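You operate a simulated robot arm through the tools that you are given. There is no shell and no other tool. Be economical: measure what you need, move in short steps, check, and stop when the job is done.

You are at the controls of a simulated robot arm. One attempt, no reset.

TASK
Fetch the grey paper ball and set it on top of the steel disc on the top of the steel island table. Then put the grey steel pot in the small steel bucket under the hose rack. Then put the round glass jar in the inside of the sink basin. Then put the oval glass jar on the green ribbed tile. Then take the yellow can under the island and leave it on the small white tray. Then put the squat clear bottle in the small tan carton. Then put the medium gutter marked seventy-five on the filling bench top. Then close the office door by the passage. Keep to this order. Set down upright: grey paper ball, round glass jar, oval glass jar, yellow can under the island, medium gutter marked seventy-five.

It is judged by the outcome, as a careful person would: the job done as asked, and still so three seconds after it is handed in. It fails if anything else is knocked over, pushed out of place, dropped, spilled or broken.

THE ROBOT
A 7-joint arm with a two-finger parallel gripper on a trunk, on a base that drives. Base frame: it is fixed to the floor where the robot stands at the start and does not move with it; the origin is under the middle of the robot, x ahead of it, y to its left, z up; the surface under the hand at the start is at about z = 0.78. Readings come in m, degrees, newtons and seconds.
With the tool pointing down near the work surface it reaches from about 0.26 to 0.7 m from the robot's upright axis, wherever it stands. Its first joint turns from -166.0 to 166.0 degrees. Places, roughly: filling bench top [1, -2, 0.9]; green ribbed tile (19x15x2 cm) [3.7, 0, 0.2]; grey paper ball (7x6x6 cm) [0.5, 0.1, 0.8]; grey steel pot (9x8x5 cm) [0.7, 0.7, 0.8]; inside of the sink basin [-1, 0.9, 0.7]; medium gutter marked seventy-five [1.25, 0.25, 0.75]; office door by the passage [6.5, 11.4, 0.9]; oval glass jar (6x4x6 cm) [0.5, 0.5, 0.8]; round glass jar (5x5x6 cm) [0.5, 0.6, 0.8]; small steel bucket under the hose  (26x24x20 cm) [1.5, 0.1, 0.8]; small tan carton (12x12x8 cm) [3.5, -0.3, 0.2]; small white tray (19x14x3 cm) [-0.9, 1.3, 0.9]; squat clear bottle (5x5x10 cm) [1.1, 0.7, 0.8]; steel disc [0.75, 0, 0.75]; yellow can under the island [1, 0.75, 0.25]. Payload 1.57 kg.
Tool frame: the origin (TCP) lies between the finger pads and is the grasp point; the fingertips stand 0.03 m ahead of it; z points along the fingers, y is the line along which they close. The gripper opens to 0.08 m. The fingers are 0.017 m wide and 0.012 m thick; the gripper's body (0.04 by 0.082 m) begins 0.08 m behind the TCP.
Orientation is that of the tool frame in the base frame, as a unit quaternion [x, y, z, w]. With the fingers straight down and closing along the base's y, the tool's x points along the base's -x, its y along +y and its z along -z.

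THE INTERFACE
- The arm moves only by the tool send_rows. Its argument "plan" is a list of rows, each a list of 7 numbers: the shift along the base's x, y, z in units of 200 mm (1.0 is 200 mm), then the turn, a rotation vector about the base's x, y, z in units of 45 degrees (1.0 is 45 degrees), then the gripper command, from -1 (shut) to 1 (fully open), values between in proportion. In form: [[x, y, z, ax, ay, az, gripper], ...]. A call has 1 to 10 rows; each row is the pose to reach, as a shift and turn from the pose commanded when the call began. A call with a number of a shift or a turn outside -1 to 1 is refused whole. Rows are played at 5 a second. More than 0.05 m and 8.6 degrees between two rows, or a gripper value outside its range, and nothing of the call is played. A pose out of reach is approached as far as the arm can. The call stops where the force on the tool passes 40 N (or 10 N more than at its start, if that is more) or the arm is blocked; 0.2 s more then pass. The fingers move at their own pace (about 0.072 m/s each) and stop on an object; they squeeze with about 25 N. The grip force told is the motor's: it shows also when the fingers shut on nothing. Time passes only in rows, and 0.2 s behind the last, so rows that repeat a pose let the fingers close. The reply holds the time, the measured pose of the TCP, the force on the tool along the base axes, the opening and the grip force, in the units named above and with some noise, with the torque about the TCP (base axes, N m) and any sound that the robot's microphone picked up, and new pictures: "views" is both (left out), scene, wrist or none.
- Cameras (640 x 400 px; columns grow to the right, rows downward): "scene" is now at [-0.0089, 0.1378, 1.5575]; the picture's right is [-0.03, -1.00, 0.00], its down [-0.79, 0.03, -0.61] and it looks along [0.61, -0.02, -0.79] (base axes); focal length 278 px, centre (320, 200). "wrist" rides on the gripper at [0.072, -0.007, -0.122] in the tool frame; the picture's right is [0.09, 1.00, 0.00], its down [-0.84, 0.08, -0.54] and it looks along [-0.54, 0.05, 0.84] (tool axes); focal length 238 px, centre (320, 200). There is no depth. A picture from a camera that has moved, and an enlarged one, comes with that camera's place and axes in the base frame and with its lens. The place of the scene camera against the robot may be out by one fixed shift of up to 0.012 m in any direction.
- raise_lower(by): slides the trunk up (or, below 0, down) by that many m; the arm and the scene camera ride with it, the base frame stays. It gives what a move gives, with no picture.
- roll_base(legs): drives the robot by 1 to 6 legs, each [ahead, left, turn to the left] in m, m and degrees, along the robot's own axes; the way and the turn of a leg run together, so that a leg with both is an arc; at most 1.5 m and 180 degrees a leg. The arm and the cameras ride along, it lands a little off, and it stops where it bumps. It gives what a move gives, and a new picture of the scene camera.
- aim_head(pan, tilt): turns the head with the scene camera to pan (to the left, within 86 degrees either way) and tilt (down, from -29 to 69), counted from straight ahead of the robot. It gives what a move gives, and a new picture of the scene camera.
- zoom(camera, box): a new picture of the part [left, top, right, bottom] of that camera's present view, enlarged. It takes no simulated time.
- hand_in(): hands the job in; it is judged then, once.

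Work in short steps. Places have to be worked out from the pictures, the camera data and where the tool is seen: move nearer, look again, correct. Check each grasp and each placing, and mend what went wrong. You have 217 turns and 260 pictures in all, those below and enlarged ones among them. Open the gripper and draw the arm clear of the work before you hand the job in, unless the task says otherwise; then end with one line.

The tools are called after ">>>" as name(argument=value, ...) on one line, values as JSON. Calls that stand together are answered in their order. send_rows: Moves the arm, as the interface text tells. Its arguments: {"type":"object","properties":{"plan":{"type":"array"},"views":{"type":"string","enum":["both","scene","wrist","none"]}},"required":["plan"]} The other tools are called the same way: raise_lower (by) slides the trunk up or down; roll_base (legs) drives the base; aim_head (pan, tilt) turns the head that bears the scene camera; zoom (camera, box) takes an enlarged picture of a part of a camera's view; hand_in () hands the job in.

At the start:

```text
clock: 0.0
eef_pos: [0.4185, 0.1692, 1.1121]
ee_rot: [0.0, 1.0, 0.0, -0.001]
wrist_force: [0.3, -0.3, 0.0]
ft_torque: [-0.01, 0.0, 0.02]
finger_gap: 0.0803
finger_force: 0.1
trunk travel left (down, up): [-0.375, 0.105]
robot x, y, heading: [0.003, 0.0021, -0.1]
head pan, tilt: [-1.8, 52.2]
```

scene: 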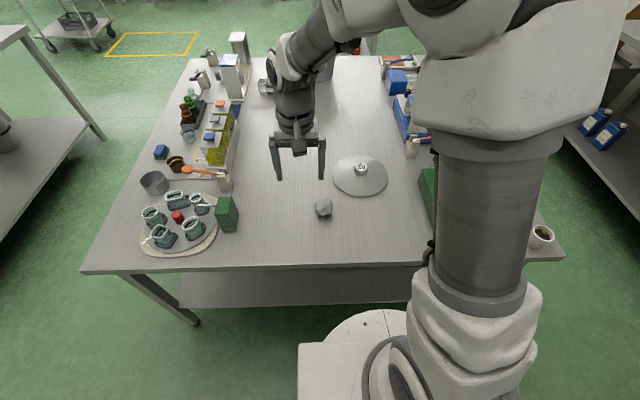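
wrist: 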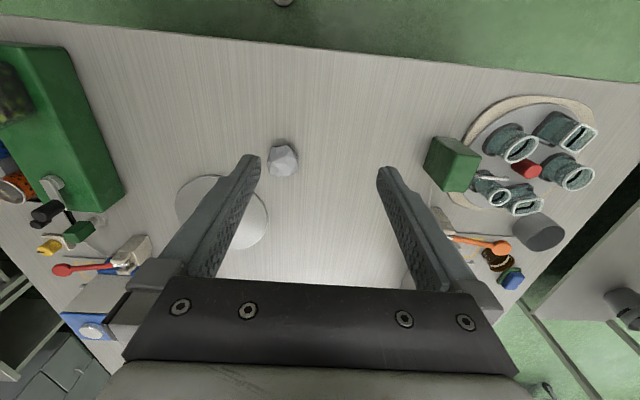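

The ball is at about (0.53, 0.11, 0.81). I'll zoom into the scene for the disc and the left side of the table.

>>> zoom(camera="scene", box=[280, 130, 440, 230])

>>> zoom(camera="scene", box=[120, 30, 280, 260])

```text
4.00 times, centred on (360, 180) of scene
camera zoom: at [-0.0089, 0.1378, 1.5575], right [-0.03, -1.0, 0.0], down [-0.79, 0.03, -0.61], along [0.61, -0.02, -0.79], focal length 1112 px, centre (160, 280)
```

zoom: 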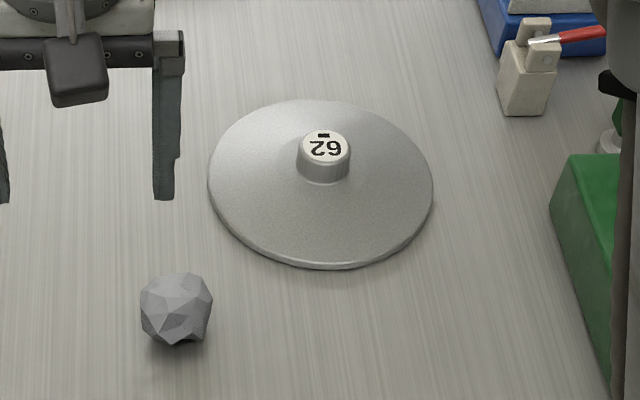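

```text
1.74 times, centred on (200, 145) of scene
camera zoom: at [-0.0089, 0.1378, 1.5575], right [-0.03, -1.0, 0.0], down [-0.79, 0.03, -0.61], along [0.61, -0.02, -0.79], focal length 484 px, centre (529, 296)
```

zoom: 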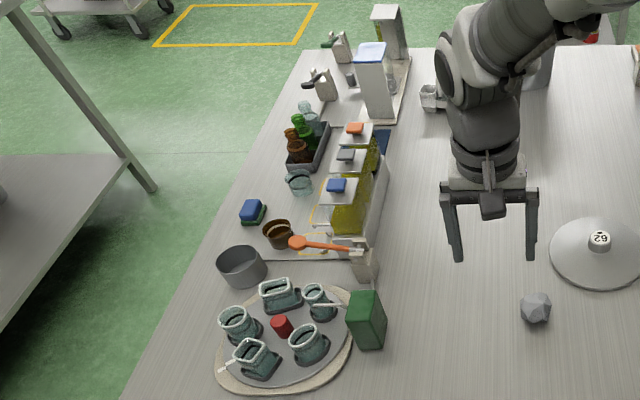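

The wrist and scene views agree on the ball at (0.534, 0.109). I'll move above it and look closer.

>>> send_rows(plan=[[0.145, -0.075, -0.15, 0, 0, 0, 1], [0.29, -0.15, -0.3, 0, 0, 0, 1], [0.435, -0.225, -0.45, 0, 0, 0, 1], [0.5775, -0.3, -0.6, 0, 0, 0, 1], [0.5775, -0.3, -0.7, 0, 0, 0, 1]], views="wrist")

```text
clock: 1.2
eef_pos: [0.5348, 0.1073, 0.97]
ee_rot: [0.0, 1.0, 0.001, 0.001]
wrist_force: [-0.9, 0.6, 0.8]
ft_torque: [0.02, 0.04, -0.01]
finger_gap: 0.0801
finger_force: 0.1
trunk travel left (down, up): [-0.375, 0.105]
robot x, y, heading: [0.0008, -0.0012, -0.3]
head pan, tilt: [-1.8, 52.2]
camera wrist: at [0.4626, 0.1015, 1.0921], right [-0.09, 1.0, 0.0], down [0.84, 0.08, 0.54], along [0.54, 0.05, -0.84], focal length 238 px, centre (320, 200)
```

wrist: 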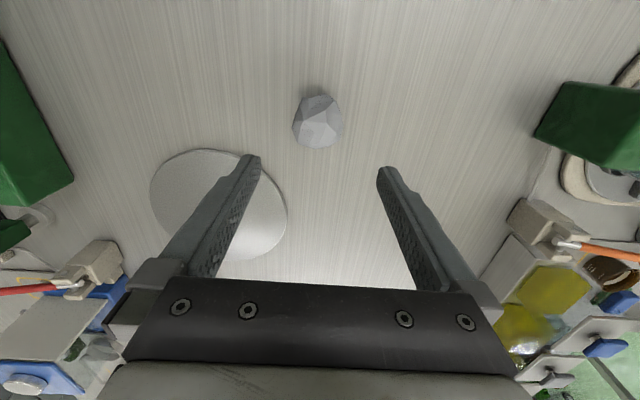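

Ball is at (0.535, 0.106), about 58 mm wide along y. I'll descend to about z 0.822 and close.

>>> send_rows(plan=[[0, -0.008, -0.2, 0, 0, 0, 1], [0, -0.008, -0.4, 0, 0, 0, 1], [0, -0.008, -0.58, 0, 0, 0, 1], [0, -0.008, -0.74, 0, 0, 0, 1], [0, -0.008, -0.74, 0, 0, 0, 1], [0, -0.008, -0.74, 0, 0, 0, -0.2], [0, -0.008, -0.74, 0, 0, 0, -0.2], [0, -0.008, -0.74, 0, 0, 0, -0.2]], views="wrist")

```text
clock: 3.0
eef_pos: [0.5347, 0.1062, 0.8228]
ee_rot: [0.0, 1.0, 0.001, 0.0]
wrist_force: [-0.4, 0.1, -0.2]
ft_torque: [-0.01, -0.03, -0.01]
finger_gap: 0.057
finger_force: 25.7
trunk travel left (down, up): [-0.375, 0.105]
robot x, y, heading: [-0.0004, -0.0022, -0.2]
head pan, tilt: [-1.8, 52.2]
camera wrist: at [0.4611, 0.0997, 0.9435], right [-0.09, 1.0, 0.0], down [0.84, 0.08, 0.54], along [0.54, 0.05, -0.84], focal length 238 px, centre (320, 200)
```

wrist: 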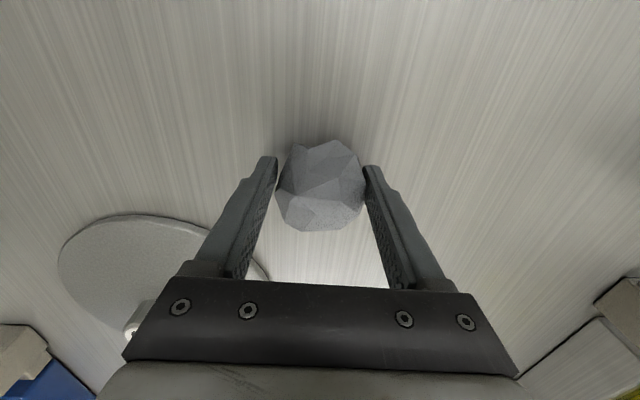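

Ball gripped. Lifting and moving toward the disc, then checking both views.

>>> send_rows(plan=[[0, 0, 0.2, 0, 0, 0, -0.2], [0, 0, 0.4, 0, 0, 0, -0.2], [0, 0, 0.65, 0, 0, 0, -0.2], [0, -0.2, 0.65, 0, 0, 0, -0.2], [0, -0.4, 0.65, 0, 0, 0, -0.2], [0, -0.55, 0.65, 0, 0, 0, -0.2], [0, -0.65, 0.65, 0, 0, 0, -0.2]], views="both")

```text
clock: 4.6
eef_pos: [0.5348, -0.0237, 0.9512]
ee_rot: [0.0, 1.0, 0.0, 0.0]
wrist_force: [-0.7, 0.4, 0.8]
ft_torque: [0.02, -0.03, -0.02]
finger_gap: 0.0568
finger_force: 24.5
trunk travel left (down, up): [-0.375, 0.105]
robot x, y, heading: [0.0018, 0.0003, -0.4]
head pan, tilt: [-1.8, 52.2]
camera scene: at [-0.0089, 0.1378, 1.5575], right [-0.03, -1.0, 0.0], down [-0.79, 0.03, -0.61], along [0.61, -0.02, -0.79], focal length 278 px, centre (320, 200)
camera wrist: at [0.4618, -0.0313, 1.0737], right [-0.09, 1.0, 0.0], down [0.84, 0.08, 0.54], along [0.54, 0.05, -0.84], focal length 238 px, centre (320, 200)
```

scene: 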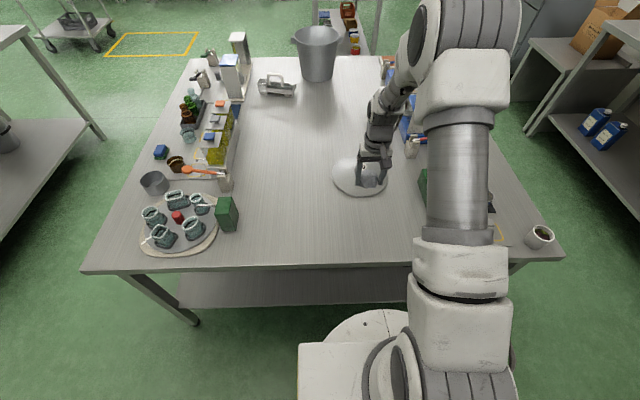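
wrist: 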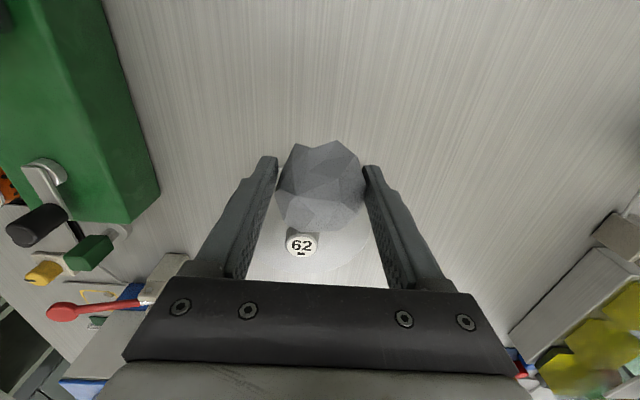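

Knob top (62) is at about (0.697, -0.035, 0.827). I'll move over it and lower until gentle contact.

>>> send_rows(plan=[[0.2, -0.02, 0, 0, 0, 0, -0.2], [0.4, -0.04, 0, 0, 0, 0, -0.2], [0.6, -0.06, 0, 0, 0, 0, -0.2], [0.811, -0.06, 0, 0, 0, 0, -0.2], [0.811, -0.06, -0.1, 0, 0, 0, -0.2], [0.811, -0.06, -0.2, 0, 0, 0, -0.2], [0.811, -0.06, -0.3, 0, 0, 0, -0.2], [0.811, -0.06, -0.35, 0, 0, 0, -0.2]], views="both")

```text
clock: 6.4
eef_pos: [0.6966, -0.0361, 0.8822]
ee_rot: [0.0, 1.0, 0.0, -0.001]
wrist_force: [0.1, 0.7, 0.3]
ft_torque: [0.02, -0.01, 0.01]
finger_gap: 0.0563
finger_force: 25.1
trunk travel left (down, up): [-0.375, 0.105]
robot x, y, heading: [-0.0016, 0.0008, -0.3]
head pan, tilt: [-1.8, 52.2]
camera scene: at [-0.0088, 0.1378, 1.5575], right [-0.03, -1.0, 0.0], down [-0.79, 0.03, -0.61], along [0.61, -0.02, -0.79], focal length 278 px, centre (320, 200)
camera wrist: at [0.6239, -0.043, 1.0039], right [-0.09, 1.0, 0.0], down [0.84, 0.08, 0.54], along [0.54, 0.05, -0.84], focal length 238 px, centre (320, 200)
```

scene: 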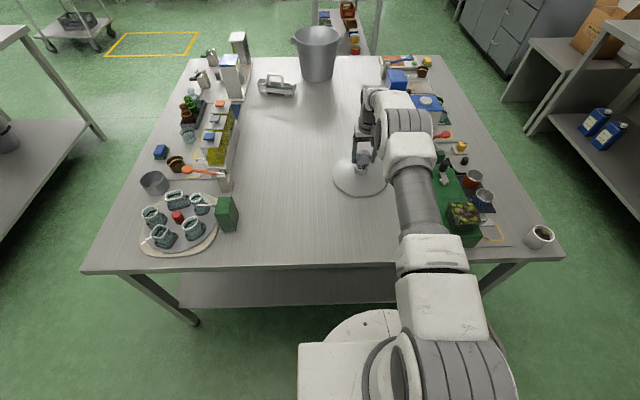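
wrist: 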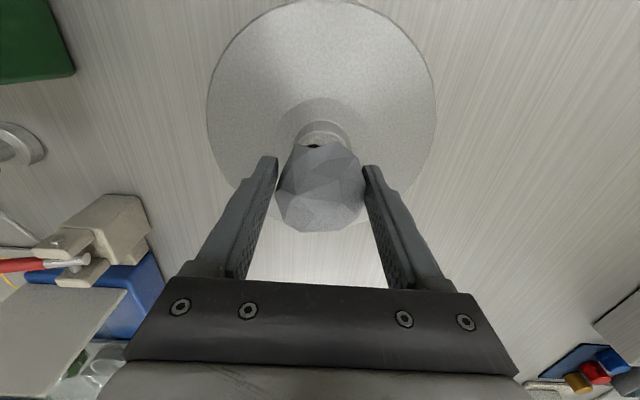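

I'll zoom on the wrist view to check the alignment before lowering.

>>> zoom(camera="wrist", box=[240, 90, 400, 190])

>>> zoom(camera="scene", box=[310, 120, 410, 200])

```text
4.00 times, centred on (320, 140) of wrist
camera zoom: at [0.6239, -0.043, 1.0039], right [-0.09, 1.0, 0.0], down [0.84, 0.08, 0.54], along [0.54, 0.05, -0.84], focal length 953 px, centre (320, 440)
```

zoom: 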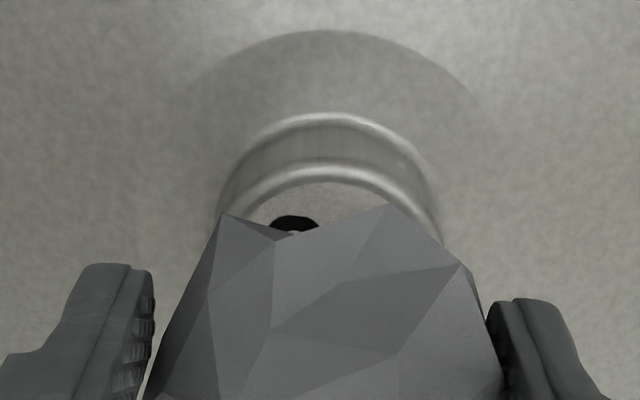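

```text
5.00 times, centred on (360, 160) of scene
camera zoom: at [-0.0088, 0.1378, 1.5575], right [-0.03, -1.0, 0.0], down [-0.79, 0.03, -0.61], along [0.61, -0.02, -0.79], focal length 1390 px, centre (120, 400)
```

zoom: 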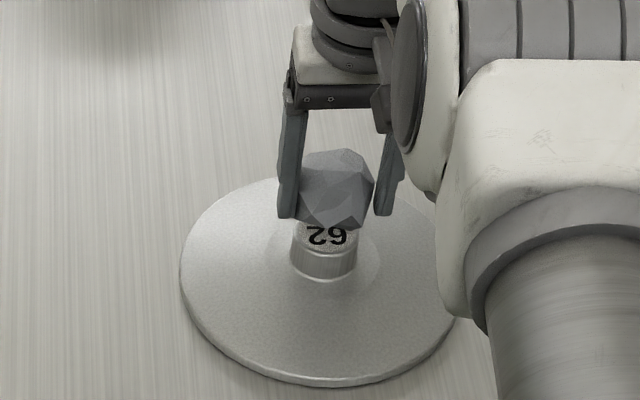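

Alignment is good. Lowering gently.

>>> send_rows(plan=[[0, 0, -0.02, 0, 0, 0, -0.2], [0, 0, -0.035, 0, 0, 0, -0.2], [0, 0, -0.045, 0, 0, 0, -0.2], [0, 0, -0.045, 0, 0, 0, -0.2]], views="wrist")

```text
clock: 7.4
eef_pos: [0.6959, -0.0364, 0.8738]
ee_rot: [0.0, 1.0, 0.0, -0.001]
wrist_force: [-0.4, -0.2, -0.5]
ft_torque: [-0.01, 0.02, -0.02]
finger_gap: 0.0561
finger_force: 25.0
trunk travel left (down, up): [-0.375, 0.105]
robot x, y, heading: [-0.0003, 0.0008, -0.1]
head pan, tilt: [-1.8, 52.2]
camera wrist: at [0.6239, -0.0424, 0.9951], right [-0.09, 1.0, 0.0], down [0.84, 0.08, 0.54], along [0.54, 0.05, -0.84], focal length 238 px, centre (320, 200)
```

wrist: 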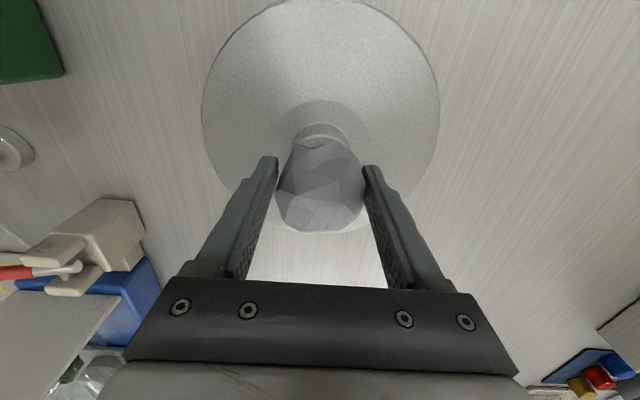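

No contact yet; continuing down in small steps.

>>> send_rows(plan=[[0, 0, -0.01, 0, 0, 0, -0.2], [0, 0, -0.016, 0, 0, 0, -0.2], [0, 0, -0.016, 0, 0, 0, -0.2]], views="none")

>>> zoom(camera="scene", box=[345, 140, 395, 180])

```text
clock: 8.2
eef_pos: [0.6962, -0.0355, 0.8719]
ee_rot: [0.0, 1.0, 0.0, 0.001]
wrist_force: [-1.9, -0.3, 5.6]
ft_torque: [-0.02, 0.03, 0.03]
finger_gap: 0.0561
finger_force: 24.5
trunk travel left (down, up): [-0.375, 0.105]
robot x, y, heading: [-0.0034, -0.0001, 0.2]
head pan, tilt: [-1.8, 52.2]
```

```text
10.00 times, centred on (370, 160) of scene
camera zoom: at [-0.0095, 0.1378, 1.5576], right [-0.03, -1.0, 0.0], down [-0.79, 0.03, -0.61], along [0.61, -0.02, -0.79], focal length 2780 px, centre (-180, 600)
```

zoom: 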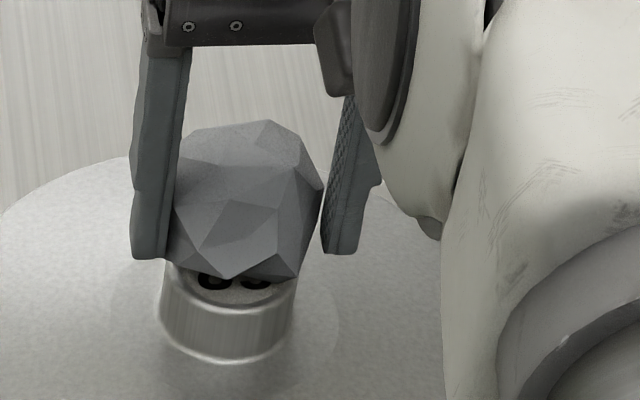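

Contact (5.6 N). Releasing and raising straight up.

>>> send_rows(plan=[[0, 0, 0, 0, 0, 0, 0.5], [0, 0, 0, 0, 0, 0, 1], [0, 0, 0, 0, 0, 0, 1], [0, 0, 0.1, 0, 0, 0, 1], [0, 0, 0.3, 0, 0, 0, 1], [0, 0, 0.5, 0, 0, 0, 1], [0, 0, 0.75, 0, 0, 0, 1]], views="both")

```text
clock: 9.8
eef_pos: [0.6968, -0.0339, 1.0202]
ee_rot: [0.0, 1.0, 0.0, 0.0]
wrist_force: [-0.5, 0.5, -0.2]
ft_torque: [-0.03, -0.01, -0.01]
finger_gap: 0.0801
finger_force: 0.1
trunk travel left (down, up): [-0.375, 0.105]
robot x, y, heading: [0.0003, 0.0023, 0.2]
head pan, tilt: [-1.8, 52.2]
camera scene: at [-0.0089, 0.1378, 1.5574], right [-0.03, -1.0, 0.0], down [-0.79, 0.03, -0.61], along [0.61, -0.02, -0.79], focal length 278 px, centre (320, 200)
camera wrist: at [0.6236, -0.042, 1.1415], right [-0.09, 1.0, 0.0], down [0.84, 0.08, 0.54], along [0.54, 0.05, -0.84], focal length 238 px, centre (320, 200)
```

scene: 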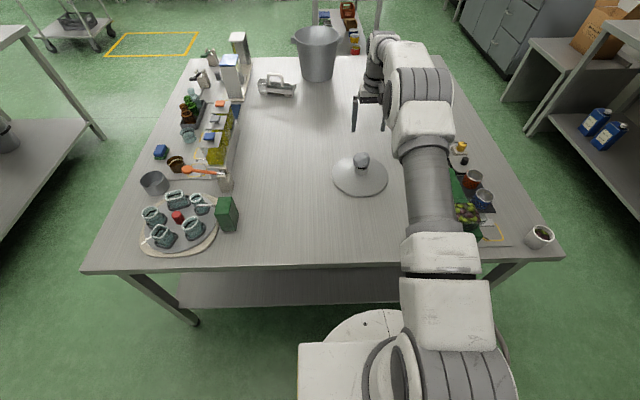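
wrist: 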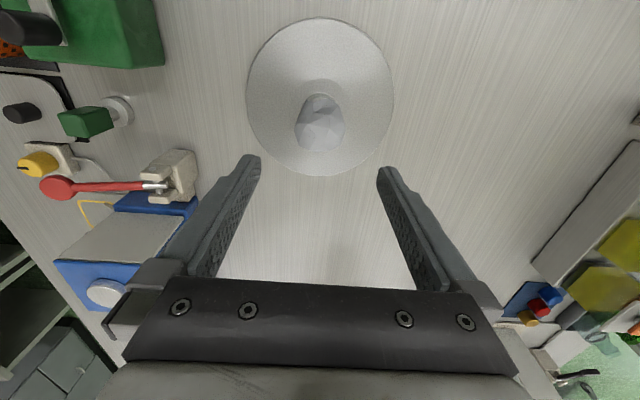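

Ball rests on the knob. Next the pot at ≈(0.65, 0.70). I'll raise and retract the arm, then drive left.

>>> send_rows(plan=[[-0.2, 0, 0.1, 0, 0, 0, 1], [-0.4, 0, 0.2, 0, 0, 0, 1], [-0.6, 0, 0.3, 0, 0, 0, 1], [-0.8, 0, 0.4, 0, 0, 0, 1], [-1.0, 0.1, 0.5, 0, 0, 0, 1]], views="none")

>>> zoom(camera="scene", box=[130, 150, 250, 265])

>>> zoom(camera="scene", box=[150, 0, 460, 160])

```text
clock: 11.0
eef_pos: [0.4956, -0.0169, 1.1203]
ee_rot: [0.0, 1.0, 0.0, 0.0]
wrist_force: [0.2, -0.3, -0.2]
ft_torque: [0.01, 0.0, -0.01]
finger_gap: 0.0799
finger_force: 0.0
trunk travel left (down, up): [-0.375, 0.105]
robot x, y, heading: [-0.0021, -0.0004, 0.2]
head pan, tilt: [-1.8, 52.2]
```

```text
3.48 times, centred on (190, 208) of scene
camera zoom: at [-0.0091, 0.1377, 1.5575], right [-0.03, -1.0, 0.0], down [-0.79, 0.03, -0.61], along [0.61, -0.02, -0.79], focal length 967 px, centre (772, 174)
```

zoom: 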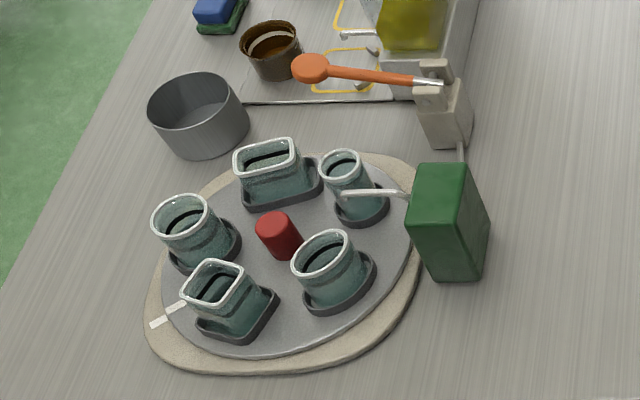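

```text
2.06 times, centred on (305, 80) of scene
camera zoom: at [-0.0091, 0.1377, 1.5575], right [-0.03, -1.0, 0.0], down [-0.79, 0.03, -0.61], along [0.61, -0.02, -0.79], focal length 574 px, centre (351, 448)
```

zoom: 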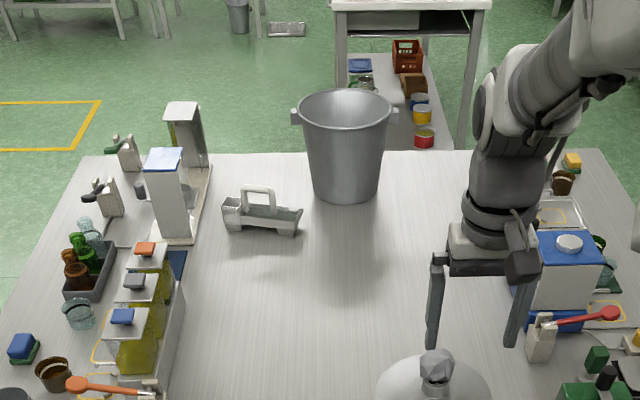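

Driving left about 0.6 m along the front of the island.

>>> roll_base(legs=[[0, 0.6, 0]])

```text
clock: 16.0
eef_pos: [0.4966, 0.5819, 1.1201]
ee_rot: [0.001, 1.0, 0.0, -0.001]
wrist_force: [0.4, -0.4, 1.0]
ft_torque: [0.03, -0.02, -0.06]
finger_gap: 0.08
finger_force: 0.1
trunk travel left (down, up): [-0.375, 0.105]
robot x, y, heading: [0.0027, 0.5959, -0.1]
head pan, tilt: [-1.8, 52.2]
camera scene: at [-0.0078, 0.7368, 1.5575], right [-0.03, -1.0, 0.0], down [-0.79, 0.03, -0.61], along [0.61, -0.02, -0.79], focal length 278 px, centre (320, 200)
```

scene: 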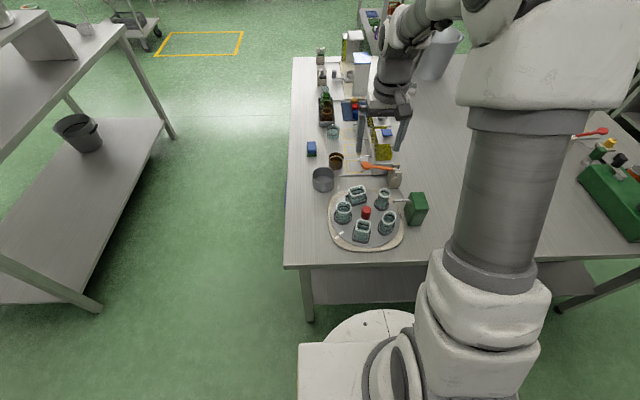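

Pot is at ≈(0.656, 0.704). I'll go above it to look with the wrist camera.

>>> send_rows(plan=[[0.1, 0.15, -0.1, 0, 0, 0, 1], [0.25, 0.3, -0.2, 0, 0, 0, 1], [0.4, 0.45, -0.3, 0, 0, 0, 1], [0.5, 0.6, -0.4, 0, 0, 0, 1], [0.5, 0.65, -0.55, 0, 0, 0, 1]], views="wrist")

```text
clock: 17.2
eef_pos: [0.598, 0.7106, 1.0099]
ee_rot: [0.002, 1.0, 0.0, 0.0]
wrist_force: [-0.3, 0.1, -0.1]
ft_torque: [0.01, 0.02, 0.0]
finger_gap: 0.0798
finger_force: 0.0
trunk travel left (down, up): [-0.375, 0.105]
robot x, y, heading: [-0.0019, 0.5961, 0.1]
head pan, tilt: [-1.8, 52.2]
camera wrist: at [0.5242, 0.7039, 1.1303], right [-0.09, 1.0, 0.0], down [0.84, 0.07, 0.54], along [0.54, 0.05, -0.84], focal length 238 px, centre (320, 200)
```

wrist: 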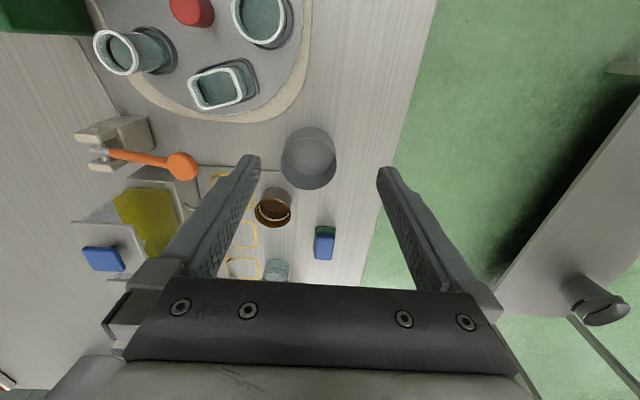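

>>> zoom(camera="wrist", box=[240, 110, 380, 230])

```text
3.33 times, centred on (310, 170) of wrist
camera zoom: at [0.5242, 0.7039, 1.1303], right [-0.09, 1.0, 0.0], down [0.84, 0.07, 0.54], along [0.54, 0.05, -0.84], focal length 794 px, centre (353, 300)
```

zoom: 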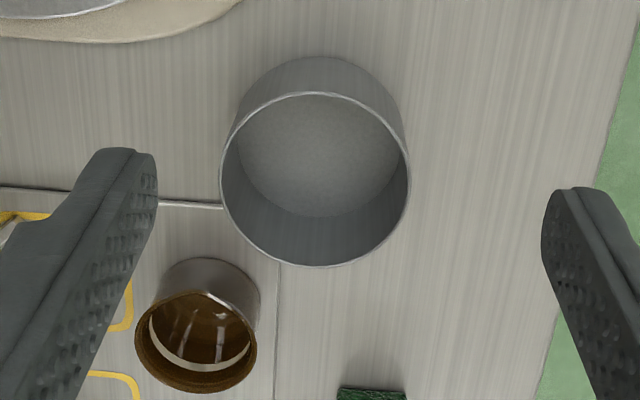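

Pot centre ≈(0.659, 0.701), rim z ≈0.835, diameter ≈0.077. I'll grasp its left (+y) wall at y≈0.738, one finger inside.

>>> send_rows(plan=[[0.15, 0.07, -0.1, 0, 0, 0, 0.4], [0.305, 0.137, -0.2, 0, 0, 0, 0.4], [0.305, 0.137, -0.4, 0, 0, 0, 0.4], [0.305, 0.137, -0.6, 0, 0, 0, 0.4], [0.305, 0.137, -0.68, 0, 0, 0, 0.4]], views="wrist")

```text
clock: 18.4
eef_pos: [0.6582, 0.7391, 0.874]
ee_rot: [0.0, 1.0, 0.0, 0.0]
wrist_force: [0.3, -1.0, 0.8]
ft_torque: [0.01, -0.02, -0.03]
finger_gap: 0.0558
finger_force: 0.1
trunk travel left (down, up): [-0.375, 0.105]
robot x, y, heading: [0.0037, 0.5976, -0.0]
head pan, tilt: [-1.8, 52.2]
camera wrist: at [0.5854, 0.7319, 0.9949], right [-0.09, 1.0, 0.0], down [0.84, 0.08, 0.54], along [0.54, 0.05, -0.84], focal length 238 px, centre (320, 200)
```

wrist: 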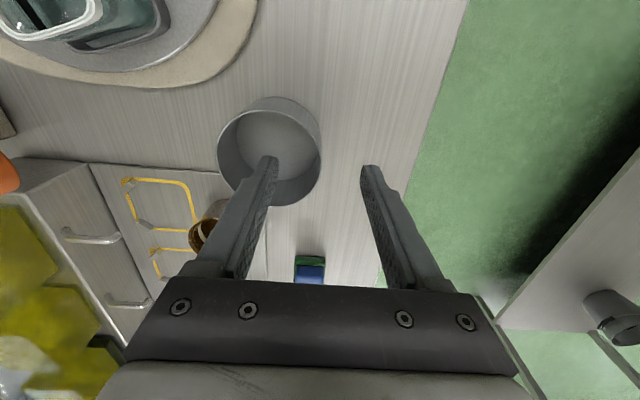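

The left finger is inside the rim, the right one outside. Descending and closing.

>>> send_rows(plan=[[0, 0, -0.1, 0, 0, 0, 0.4], [0, 0, -0.21, 0, 0, 0, 0.4], [0, 0, -0.21, 0, 0, 0, 0.4], [0, 0, -0.21, 0, 0, 0, -1], [0, 0, -0.21, 0, 0, 0, -1], [0, 0, -0.21, 0, 0, 0, -1], [0, 0, -0.21, 0, 0, 0, -1], [0, 0, 0.0, 0, 0, 0, -1]], views="wrist")

```text
clock: 20.2
eef_pos: [0.6565, 0.7388, 0.8734]
ee_rot: [0.001, 1.0, 0.0, -0.001]
wrist_force: [0.1, 0.0, -2.8]
ft_torque: [0.12, 0.01, 0.04]
finger_gap: 0.0026
finger_force: 23.5
trunk travel left (down, up): [-0.375, 0.105]
robot x, y, heading: [-0.0003, 0.5948, -0.3]
head pan, tilt: [-1.8, 52.2]
camera wrist: at [0.5845, 0.7312, 0.9948], right [-0.09, 1.0, 0.0], down [0.84, 0.08, 0.54], along [0.54, 0.05, -0.84], focal length 238 px, centre (320, 200)
```

wrist: 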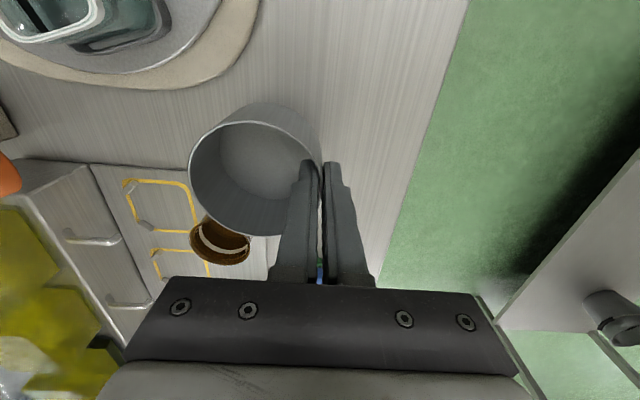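

Pot gripped by the wall. Lift it high and tuck the arm in before driving around.

>>> send_rows(plan=[[0, 0, 0.2, 0, 0, 0, -1], [0, 0, 0.4, 0, 0, 0, -1], [0, 0, 0.6, 0, 0, 0, -1], [0, 0, 0.85, 0, 0, 0, -1], [-0.2, -0.1, 1, 0, 0, 0, -1], [-0.4, -0.2, 1, 0, 0, 0, -1], [-0.6, -0.35, 1, 0, 0, 0, -1], [-0.8, -0.5, 1, 0, 0, 0, -1], [-1, -0.6, 1, 0, 0, 0, -1]], views="none")

>>> aim_head(pan=20, tilt=35)

```text
refused: row 5 steps farther than a row can; nothing moved
```

```text
clock: 21.0
eef_pos: [0.6581, 0.7382, 0.8742]
ee_rot: [0.001, 1.0, 0.001, 0.0]
wrist_force: [-0.5, -0.1, -2.9]
ft_torque: [0.13, -0.02, 0.02]
finger_gap: 0.0024
finger_force: 23.8
trunk travel left (down, up): [-0.375, 0.105]
robot x, y, heading: [0.0012, 0.6014, 0.1]
head pan, tilt: [20.0, 35.0]
camera scene: at [0.0005, 0.7692, 1.5821], right [0.34, -0.94, 0.0], down [-0.54, -0.19, -0.82], along [0.77, 0.28, -0.57], focal length 278 px, centre (320, 200)
```

scene: 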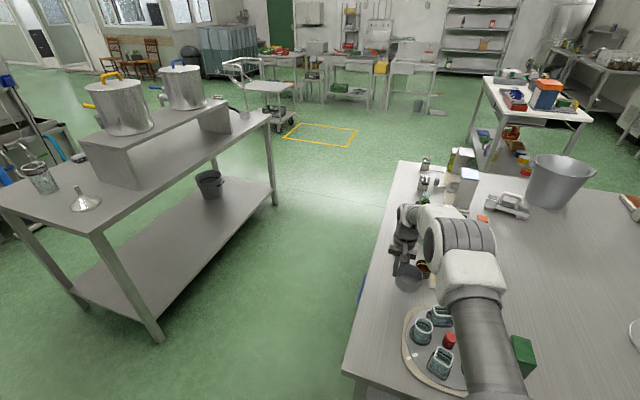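

Aisle is clear (bench at y≈1.93). Redo the lift with smaller steps.

>>> send_rows(plan=[[0, 0, 0.2, 0, 0, 0, -1], [0, 0, 0.4, 0, 0, 0, -1], [0, 0, 0.6, 0, 0, 0, -1], [0, 0, 0.8, 0, 0, 0, -1], [0, 0, 1, 0, 0, 0, -1], [-0.2, -0.12, 1, 0, 0, 0, -1], [-0.4, -0.24, 1, 0, 0, 0, -1], [-0.6, -0.36, 1, 0, 0, 0, -1], [-0.8, -0.48, 1, 0, 0, 0, -1], [-1, -0.6, 1, 0, 0, 0, -1]], views="none")

>>> roll_base(legs=[[0, 0.8, 0], [1.5, 0, 0], [0.57, 0, 0]])

```text
clock: 23.2
eef_pos: [0.4574, 0.6192, 1.0733]
ee_rot: [0.001, 1.0, -0.001, 0.0]
wrist_force: [0.5, -0.2, -2.9]
ft_torque: [0.09, 0.02, 0.02]
finger_gap: 0.0027
finger_force: 23.7
trunk travel left (down, up): [-0.375, 0.105]
robot x, y, heading: [-0.0022, 0.5983, -0.0]
head pan, tilt: [20.0, 35.0]
```

```text
clock: 42.9
eef_pos: [2.5215, 1.4087, 1.0733]
ee_rot: [0.005, 1.0, -0.001, 0.001]
wrist_force: [0.7, -0.1, -3.6]
ft_torque: [0.13, -0.02, -0.01]
finger_gap: 0.0023
finger_force: 24.2
trunk travel left (down, up): [-0.375, 0.105]
robot x, y, heading: [2.0623, 1.3917, -0.3]
head pan, tilt: [20.0, 35.0]
camera scene: at [2.0651, 1.5618, 1.5821], right [0.33, -0.94, 0.0], down [-0.54, -0.19, -0.82], along [0.77, 0.27, -0.57], focal length 278 px, centre (320, 200)
```

scene: 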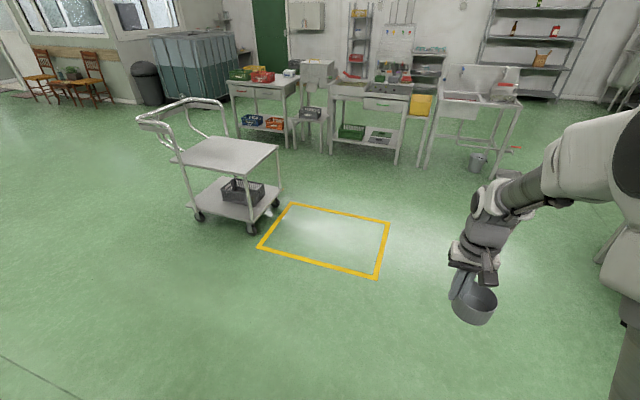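

Turn around to face −x and then slide to y≈0.1 behind the bucket.

>>> roll_base(legs=[[0, 0, -90], [0, 0, -90]])

>>> aim_head(pan=40, tilt=40)

```text
clock: 53.5
eef_pos: [1.6078, 1.3711, 1.0734]
ee_rot: [1.0, 0.0, -0.001, 0.0]
wrist_force: [0.3, 0.8, -2.6]
ft_torque: [-0.1, -0.02, 0.01]
finger_gap: 0.0026
finger_force: 24.3
trunk travel left (down, up): [-0.375, 0.105]
robot x, y, heading: [2.0679, 1.3895, 179.9]
head pan, tilt: [20.0, 35.0]
camera scene: at [2.0575, 1.2216, 1.5822], right [-0.34, 0.94, 0.0], down [0.54, 0.2, -0.82], along [-0.77, -0.28, -0.57], focal length 278 px, centre (320, 200)
```

scene: 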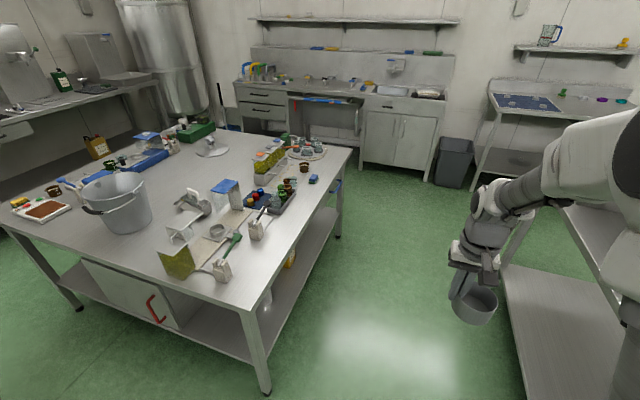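

```text
clock: 54.4
eef_pos: [1.6068, 1.3704, 1.0742]
ee_rot: [1.0, 0.0, 0.001, 0.0]
wrist_force: [0.2, 0.0, -2.6]
ft_torque: [-0.13, -0.02, 0.02]
finger_gap: 0.0026
finger_force: 24.0
trunk travel left (down, up): [-0.375, 0.105]
robot x, y, heading: [2.068, 1.3912, 180.2]
head pan, tilt: [40.0, 40.0]
camera scene: at [2.0751, 1.1971, 1.5746], right [-0.64, 0.77, 0.0], down [0.49, 0.41, -0.77], along [-0.59, -0.49, -0.64], focal length 278 px, centre (320, 200)
```

scene: 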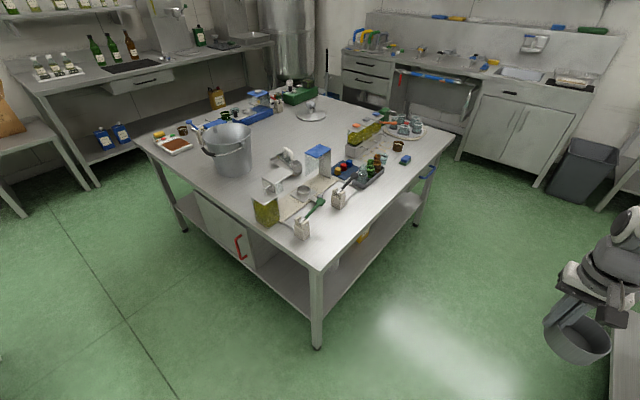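

Path along the far side is clear. Slide left ~1.25 m.

>>> roll_base(legs=[[0, 1.25, 0]])

>>> aim_head(pan=0, tilt=50)

```text
clock: 64.0
eef_pos: [1.6063, 0.1196, 1.0735]
ee_rot: [1.0, -0.001, 0.001, 0.0]
wrist_force: [0.4, 0.4, -2.8]
ft_torque: [-0.12, 0.01, 0.03]
finger_gap: 0.0023
finger_force: 24.2
trunk travel left (down, up): [-0.375, 0.105]
robot x, y, heading: [2.0636, 0.1431, 179.7]
head pan, tilt: [40.0, 40.0]
camera scene: at [2.0739, -0.0544, 1.5746], right [-0.64, 0.77, 0.0], down [0.49, 0.41, -0.77], along [-0.59, -0.49, -0.64], focal length 278 px, centre (320, 200)
```

scene: 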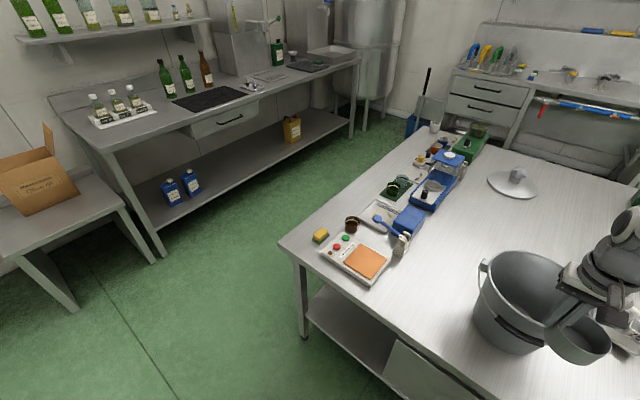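

```text
clock: 65.0
eef_pos: [1.6049, 0.1197, 1.0734]
ee_rot: [1.0, -0.001, 0.0, 0.0]
wrist_force: [-0.8, -0.7, -3.3]
ft_torque: [-0.09, -0.02, -0.01]
finger_gap: 0.0024
finger_force: 23.8
trunk travel left (down, up): [-0.375, 0.105]
robot x, y, heading: [2.0637, 0.1412, 179.9]
head pan, tilt: [0.0, 50.0]
camera scene: at [2.0621, 0.0002, 1.5604], right [0.0, 1.0, 0.0], down [0.77, 0.0, -0.64], along [-0.64, 0.0, -0.77], focal length 278 px, centre (320, 200)
```

scene: 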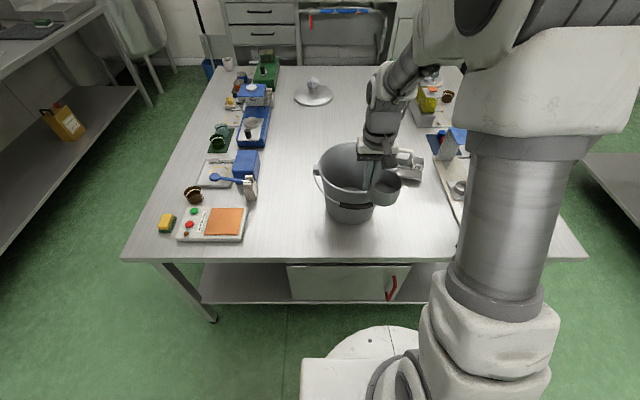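

Bucket centre ≈(1.47, 0.095), rim z≈0.98. The pot centre is now at TCP +0.038 in y. I'll raise a bit, then move TCP over (1.455, 0.062).

>>> send_rows(plan=[[0, 0, 0.2, 0, 0, 0, -1], [-0.15, -0.06, 0.3, 0, 0, 0, -1], [-0.3, -0.12, 0.3, 0, 0, 0, -1], [-0.5, -0.2, 0.3, 0, 0, 0, -1], [-0.75, -0.285, 0.3, 0, 0, 0, -1]], views="both")

```text
refused: row 5 steps farther than a row can; nothing moved
```

>>> send_rows(plan=[[0, 0, 0.2, 0, 0, 0, -1], [-0.15, -0.06, 0.3, 0, 0, 0, -1], [-0.3, -0.12, 0.3, 0, 0, 0, -1], [-0.5, -0.2, 0.3, 0, 0, 0, -1], [-0.65, -0.24, 0.3, 0, 0, 0, -1], [-0.75, -0.285, 0.3, 0, 0, 0, -1]], views="both")

```text
clock: 66.4
eef_pos: [1.4557, 0.0625, 1.132]
ee_rot: [1.0, -0.002, 0.001, 0.0]
wrist_force: [0.2, 0.2, -2.7]
ft_torque: [-0.1, 0.02, 0.04]
finger_gap: 0.0027
finger_force: 23.7
trunk travel left (down, up): [-0.375, 0.105]
robot x, y, heading: [2.0672, 0.1406, 179.9]
head pan, tilt: [0.0, 50.0]
camera scene: at [2.0619, 0.0002, 1.5604], right [0.0, 1.0, 0.0], down [0.77, 0.0, -0.64], along [-0.64, 0.0, -0.77], focal length 278 px, centre (320, 200)
camera wrist: at [1.5265, 0.0686, 1.2537], right [0.09, -1.0, 0.0], down [-0.84, -0.08, 0.54], along [-0.54, -0.05, -0.84], focal length 238 px, centre (320, 200)
```

scene: 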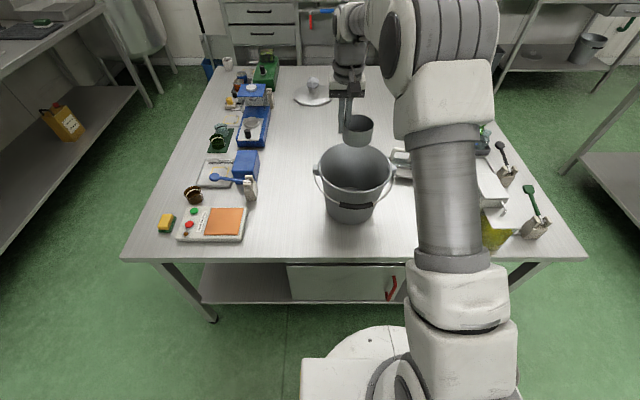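
wrist: 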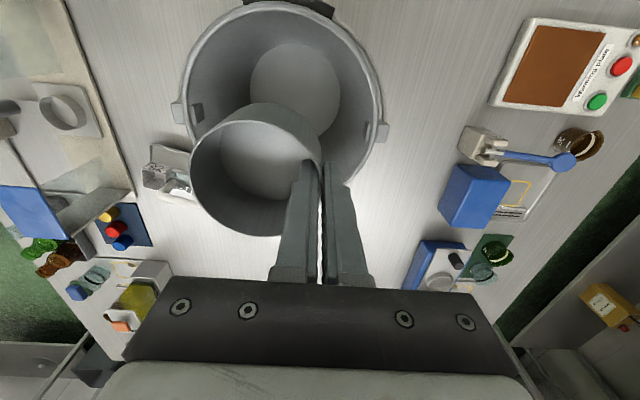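

Bucket axis ≈(1.468, 0.105), floor radius ≈0.08; pot will be well inside. Lowering into the bucket.

>>> send_rows(plan=[[0, 0.025, -0.2, 0, 0, 0, -1], [0, 0.025, -0.4, 0, 0, 0, -1], [0, 0.025, -0.6, 0, 0, 0, -1], [0, 0.025, -0.8, 0, 0, 0, -1], [0, 0.025, -0.95, 0, 0, 0, -1]], views="both")

```text
clock: 67.6
eef_pos: [1.4561, 0.0663, 0.944]
ee_rot: [1.0, -0.001, 0.0, 0.0]
wrist_force: [-0.1, -0.8, -3.7]
ft_torque: [-0.06, -0.02, 0.0]
finger_gap: 0.0023
finger_force: 23.9
trunk travel left (down, up): [-0.375, 0.105]
robot x, y, heading: [2.0617, 0.1385, 180.0]
head pan, tilt: [0.0, 50.0]
camera scene: at [2.0619, 0.0002, 1.5605], right [0.0, 1.0, 0.0], down [0.77, 0.0, -0.64], along [-0.64, 0.0, -0.77], focal length 278 px, centre (320, 200)
camera wrist: at [1.5266, 0.0729, 1.0651], right [0.09, -1.0, 0.0], down [-0.84, -0.08, 0.54], along [-0.54, -0.05, -0.84], focal length 238 px, centre (320, 200)
```

scene: 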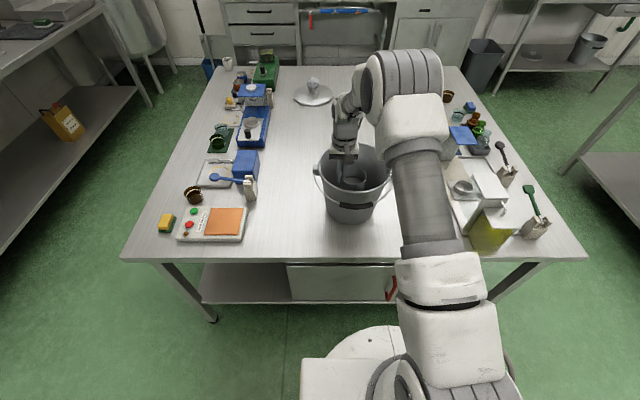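
wrist: 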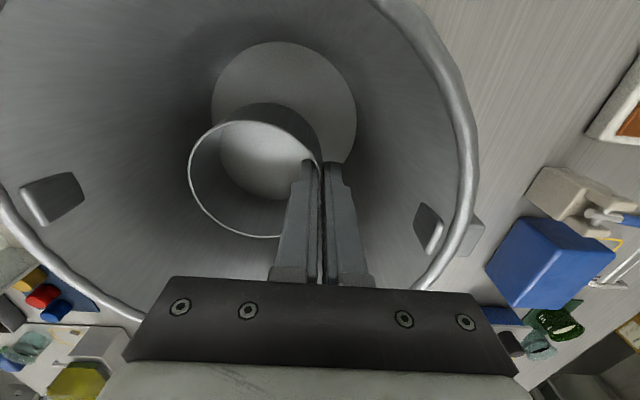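

Well aligned. Continue down to contact.

>>> send_rows(plan=[[0, 0.02, -0.2, 0, 0, 0, -1], [0, 0.02, -0.38, 0, 0, 0, -1], [0, 0.02, -0.44, 0, 0, 0, -1], [0, 0.02, -0.47, 0, 0, 0, -1]], views="wrist")

```text
clock: 68.6
eef_pos: [1.4557, 0.0717, 0.8497]
ee_rot: [1.0, -0.001, 0.0, 0.0]
wrist_force: [-0.5, 0.8, -1.3]
ft_torque: [-0.26, -0.41, 0.09]
finger_gap: 0.0022
finger_force: 23.5
trunk travel left (down, up): [-0.375, 0.105]
robot x, y, heading: [2.061, 0.142, 179.9]
head pan, tilt: [0.0, 50.0]
camera wrist: at [1.5271, 0.078, 0.9706], right [0.09, -1.0, 0.0], down [-0.84, -0.08, 0.54], along [-0.54, -0.05, -0.84], focal length 238 px, centre (320, 200)
```

wrist: 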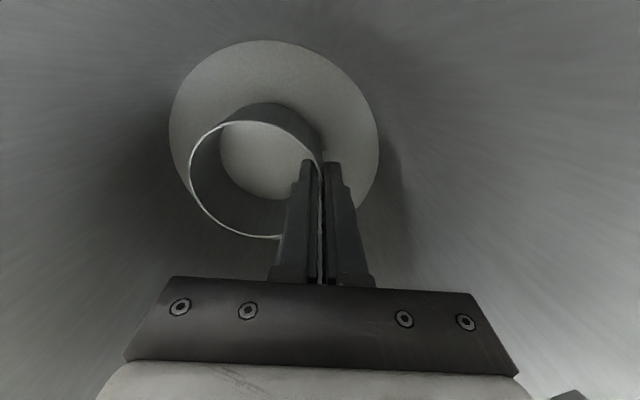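

First contact is felt (torque). A touch lower, then open slightly and rise straight up.

>>> send_rows(plan=[[0, 0, -0.008, 0, 0, 0, -1], [0, 0, -0.014, 0, 0, 0, -1], [0, 0, -0.014, 0, 0, 0, -0.5], [0, 0, -0.014, 0, 0, 0, -0.4], [0, 0, -0.014, 0, 0, 0, -0.4], [0, 0, 0.1, 0, 0, 0, -0.4], [0, 0, 0.3, 0, 0, 0, -0.4], [0, 0, 0.5, 0, 0, 0, -0.4], [0, 0, 0.7, 0, 0, 0, -0.4], [0, 0, 0.9, 0, 0, 0, -0.4]], views="wrist")

```text
clock: 70.8
eef_pos: [1.4544, 0.071, 1.0315]
ee_rot: [1.0, -0.002, 0.0, 0.0]
wrist_force: [-0.4, 0.5, -0.6]
ft_torque: [-0.04, 0.02, -0.02]
finger_gap: 0.0244
finger_force: 0.0
trunk travel left (down, up): [-0.375, 0.105]
robot x, y, heading: [2.0597, 0.142, 179.8]
head pan, tilt: [0.0, 50.0]
camera wrist: at [1.5264, 0.0774, 1.1522], right [0.09, -1.0, 0.0], down [-0.84, -0.08, 0.54], along [-0.54, -0.05, -0.84], focal length 238 px, centre (320, 200)
```

wrist: 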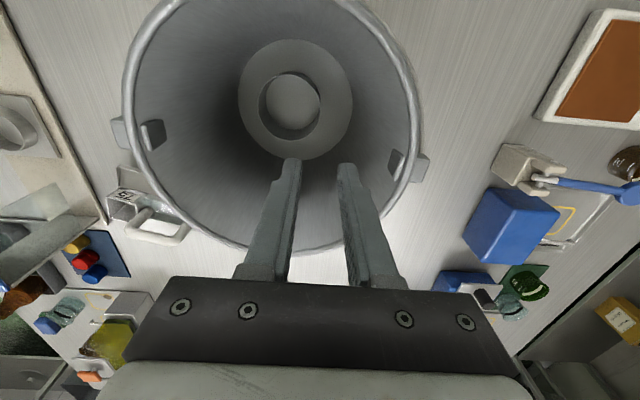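

Pot is in the bucket. Now raise, tuck, and drive back to the front of the island for the jars.

>>> send_rows(plan=[[0, 0, 0.2, 0, 0, 0, 0], [0, 0, 0.4, 0, 0, 0, 0.5], [0.15, 0.1, 0.4, 0, 0, 0, 1], [0.35, 0.2, 0.4, 0, 0, 0, 1], [0.55, 0.3, 0.4, 0, 0, 0, 1], [0.75, 0.35, 0.4, 0, 0, 0, 1]], views="none")

>>> roll_base(legs=[[0, -1.25, 0], [1.5, 0, 0], [0.56, 0, 0], [0, 0, 90], [0, 0, 90], [0, -0.8, 0]])

>>> zoom(camera="scene", box=[300, 150, 440, 280])

```text
clock: 72.2
eef_pos: [1.6057, 0.1428, 1.1097]
ee_rot: [1.0, 0.0, 0.0, 0.0]
wrist_force: [0.4, -0.2, -0.1]
ft_torque: [-0.01, 0.0, 0.0]
finger_gap: 0.0802
finger_force: 0.1
trunk travel left (down, up): [-0.375, 0.105]
robot x, y, heading: [2.0611, 0.1397, 180.0]
head pan, tilt: [0.0, 50.0]
```

```text
clock: 111.4
eef_pos: [0.4353, 0.6172, 1.1093]
ee_rot: [0.016, 1.0, 0.0, 0.0]
wrist_force: [-0.8, 0.5, 0.3]
ft_torque: [-0.01, -0.02, -0.02]
finger_gap: 0.0798
finger_force: 0.0
trunk travel left (down, up): [-0.375, 0.105]
robot x, y, heading: [-0.0235, 0.6325, -1.8]
head pan, tilt: [0.0, 50.0]
camera scene: at [-0.0235, 0.7737, 1.5604], right [-0.03, -1.0, 0.0], down [-0.77, 0.03, -0.64], along [0.64, -0.02, -0.77], focal length 278 px, centre (320, 200)
```

scene: 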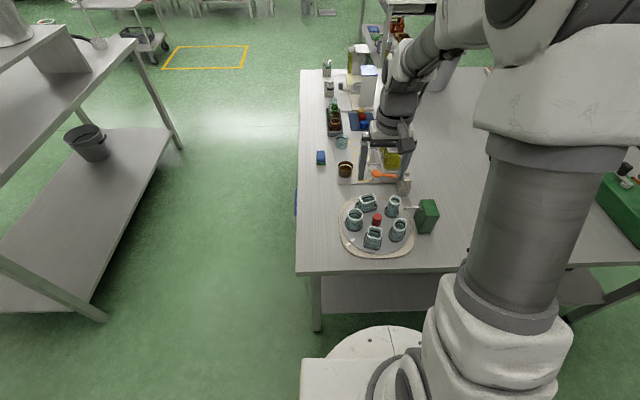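

```text
3.08 times, centred on (370, 215) of scene
camera zoom: at [-0.0235, 0.7737, 1.5604], right [-0.03, -1.0, 0.0], down [-0.77, 0.03, -0.64], along [0.64, -0.02, -0.77], focal length 855 px, centre (166, 154)
```

zoom: 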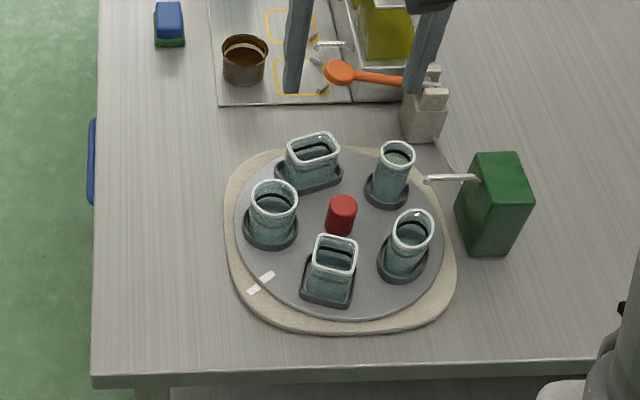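

Five jars sit on a carousel. I'll get a wrist view from above to tell round and oval apart.

>>> send_rows(plan=[[-0.2, -0.1, 0, 0, 0, 0, 1], [-0.4, -0.2, 0, 0, 0, 0, 1]], views="wrist")

>>> zoom(camera="wrist", box=[200, 50, 460, 220])

```text
clock: 112.0
eef_pos: [0.3565, 0.5778, 1.1107]
ee_rot: [0.016, 1.0, 0.0, 0.0]
wrist_force: [-0.6, 0.1, -0.2]
ft_torque: [0.0, -0.01, 0.0]
finger_gap: 0.0801
finger_force: 0.0
trunk travel left (down, up): [-0.375, 0.105]
robot x, y, heading: [-0.0226, 0.6336, -2.0]
head pan, tilt: [0.0, 50.0]
camera wrist: at [0.2824, 0.5727, 1.2319], right [-0.06, 1.0, 0.0], down [0.84, 0.05, 0.54], along [0.54, 0.03, -0.84], focal length 238 px, centre (320, 200)
```

wrist: 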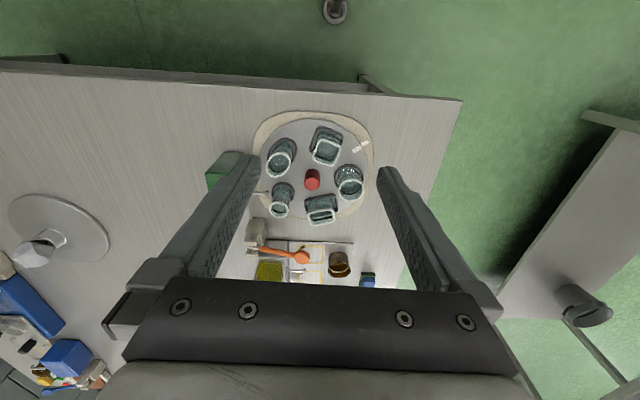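

```text
2.35 times, centred on (330, 135) of wrist
camera zoom: at [0.2824, 0.5727, 1.2319], right [-0.06, 1.0, 0.0], down [0.84, 0.05, 0.54], along [0.54, 0.03, -0.84], focal length 561 px, centre (296, 353)
```

zoom: 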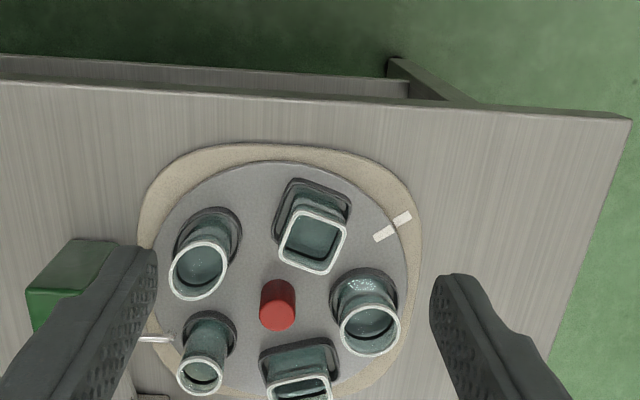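

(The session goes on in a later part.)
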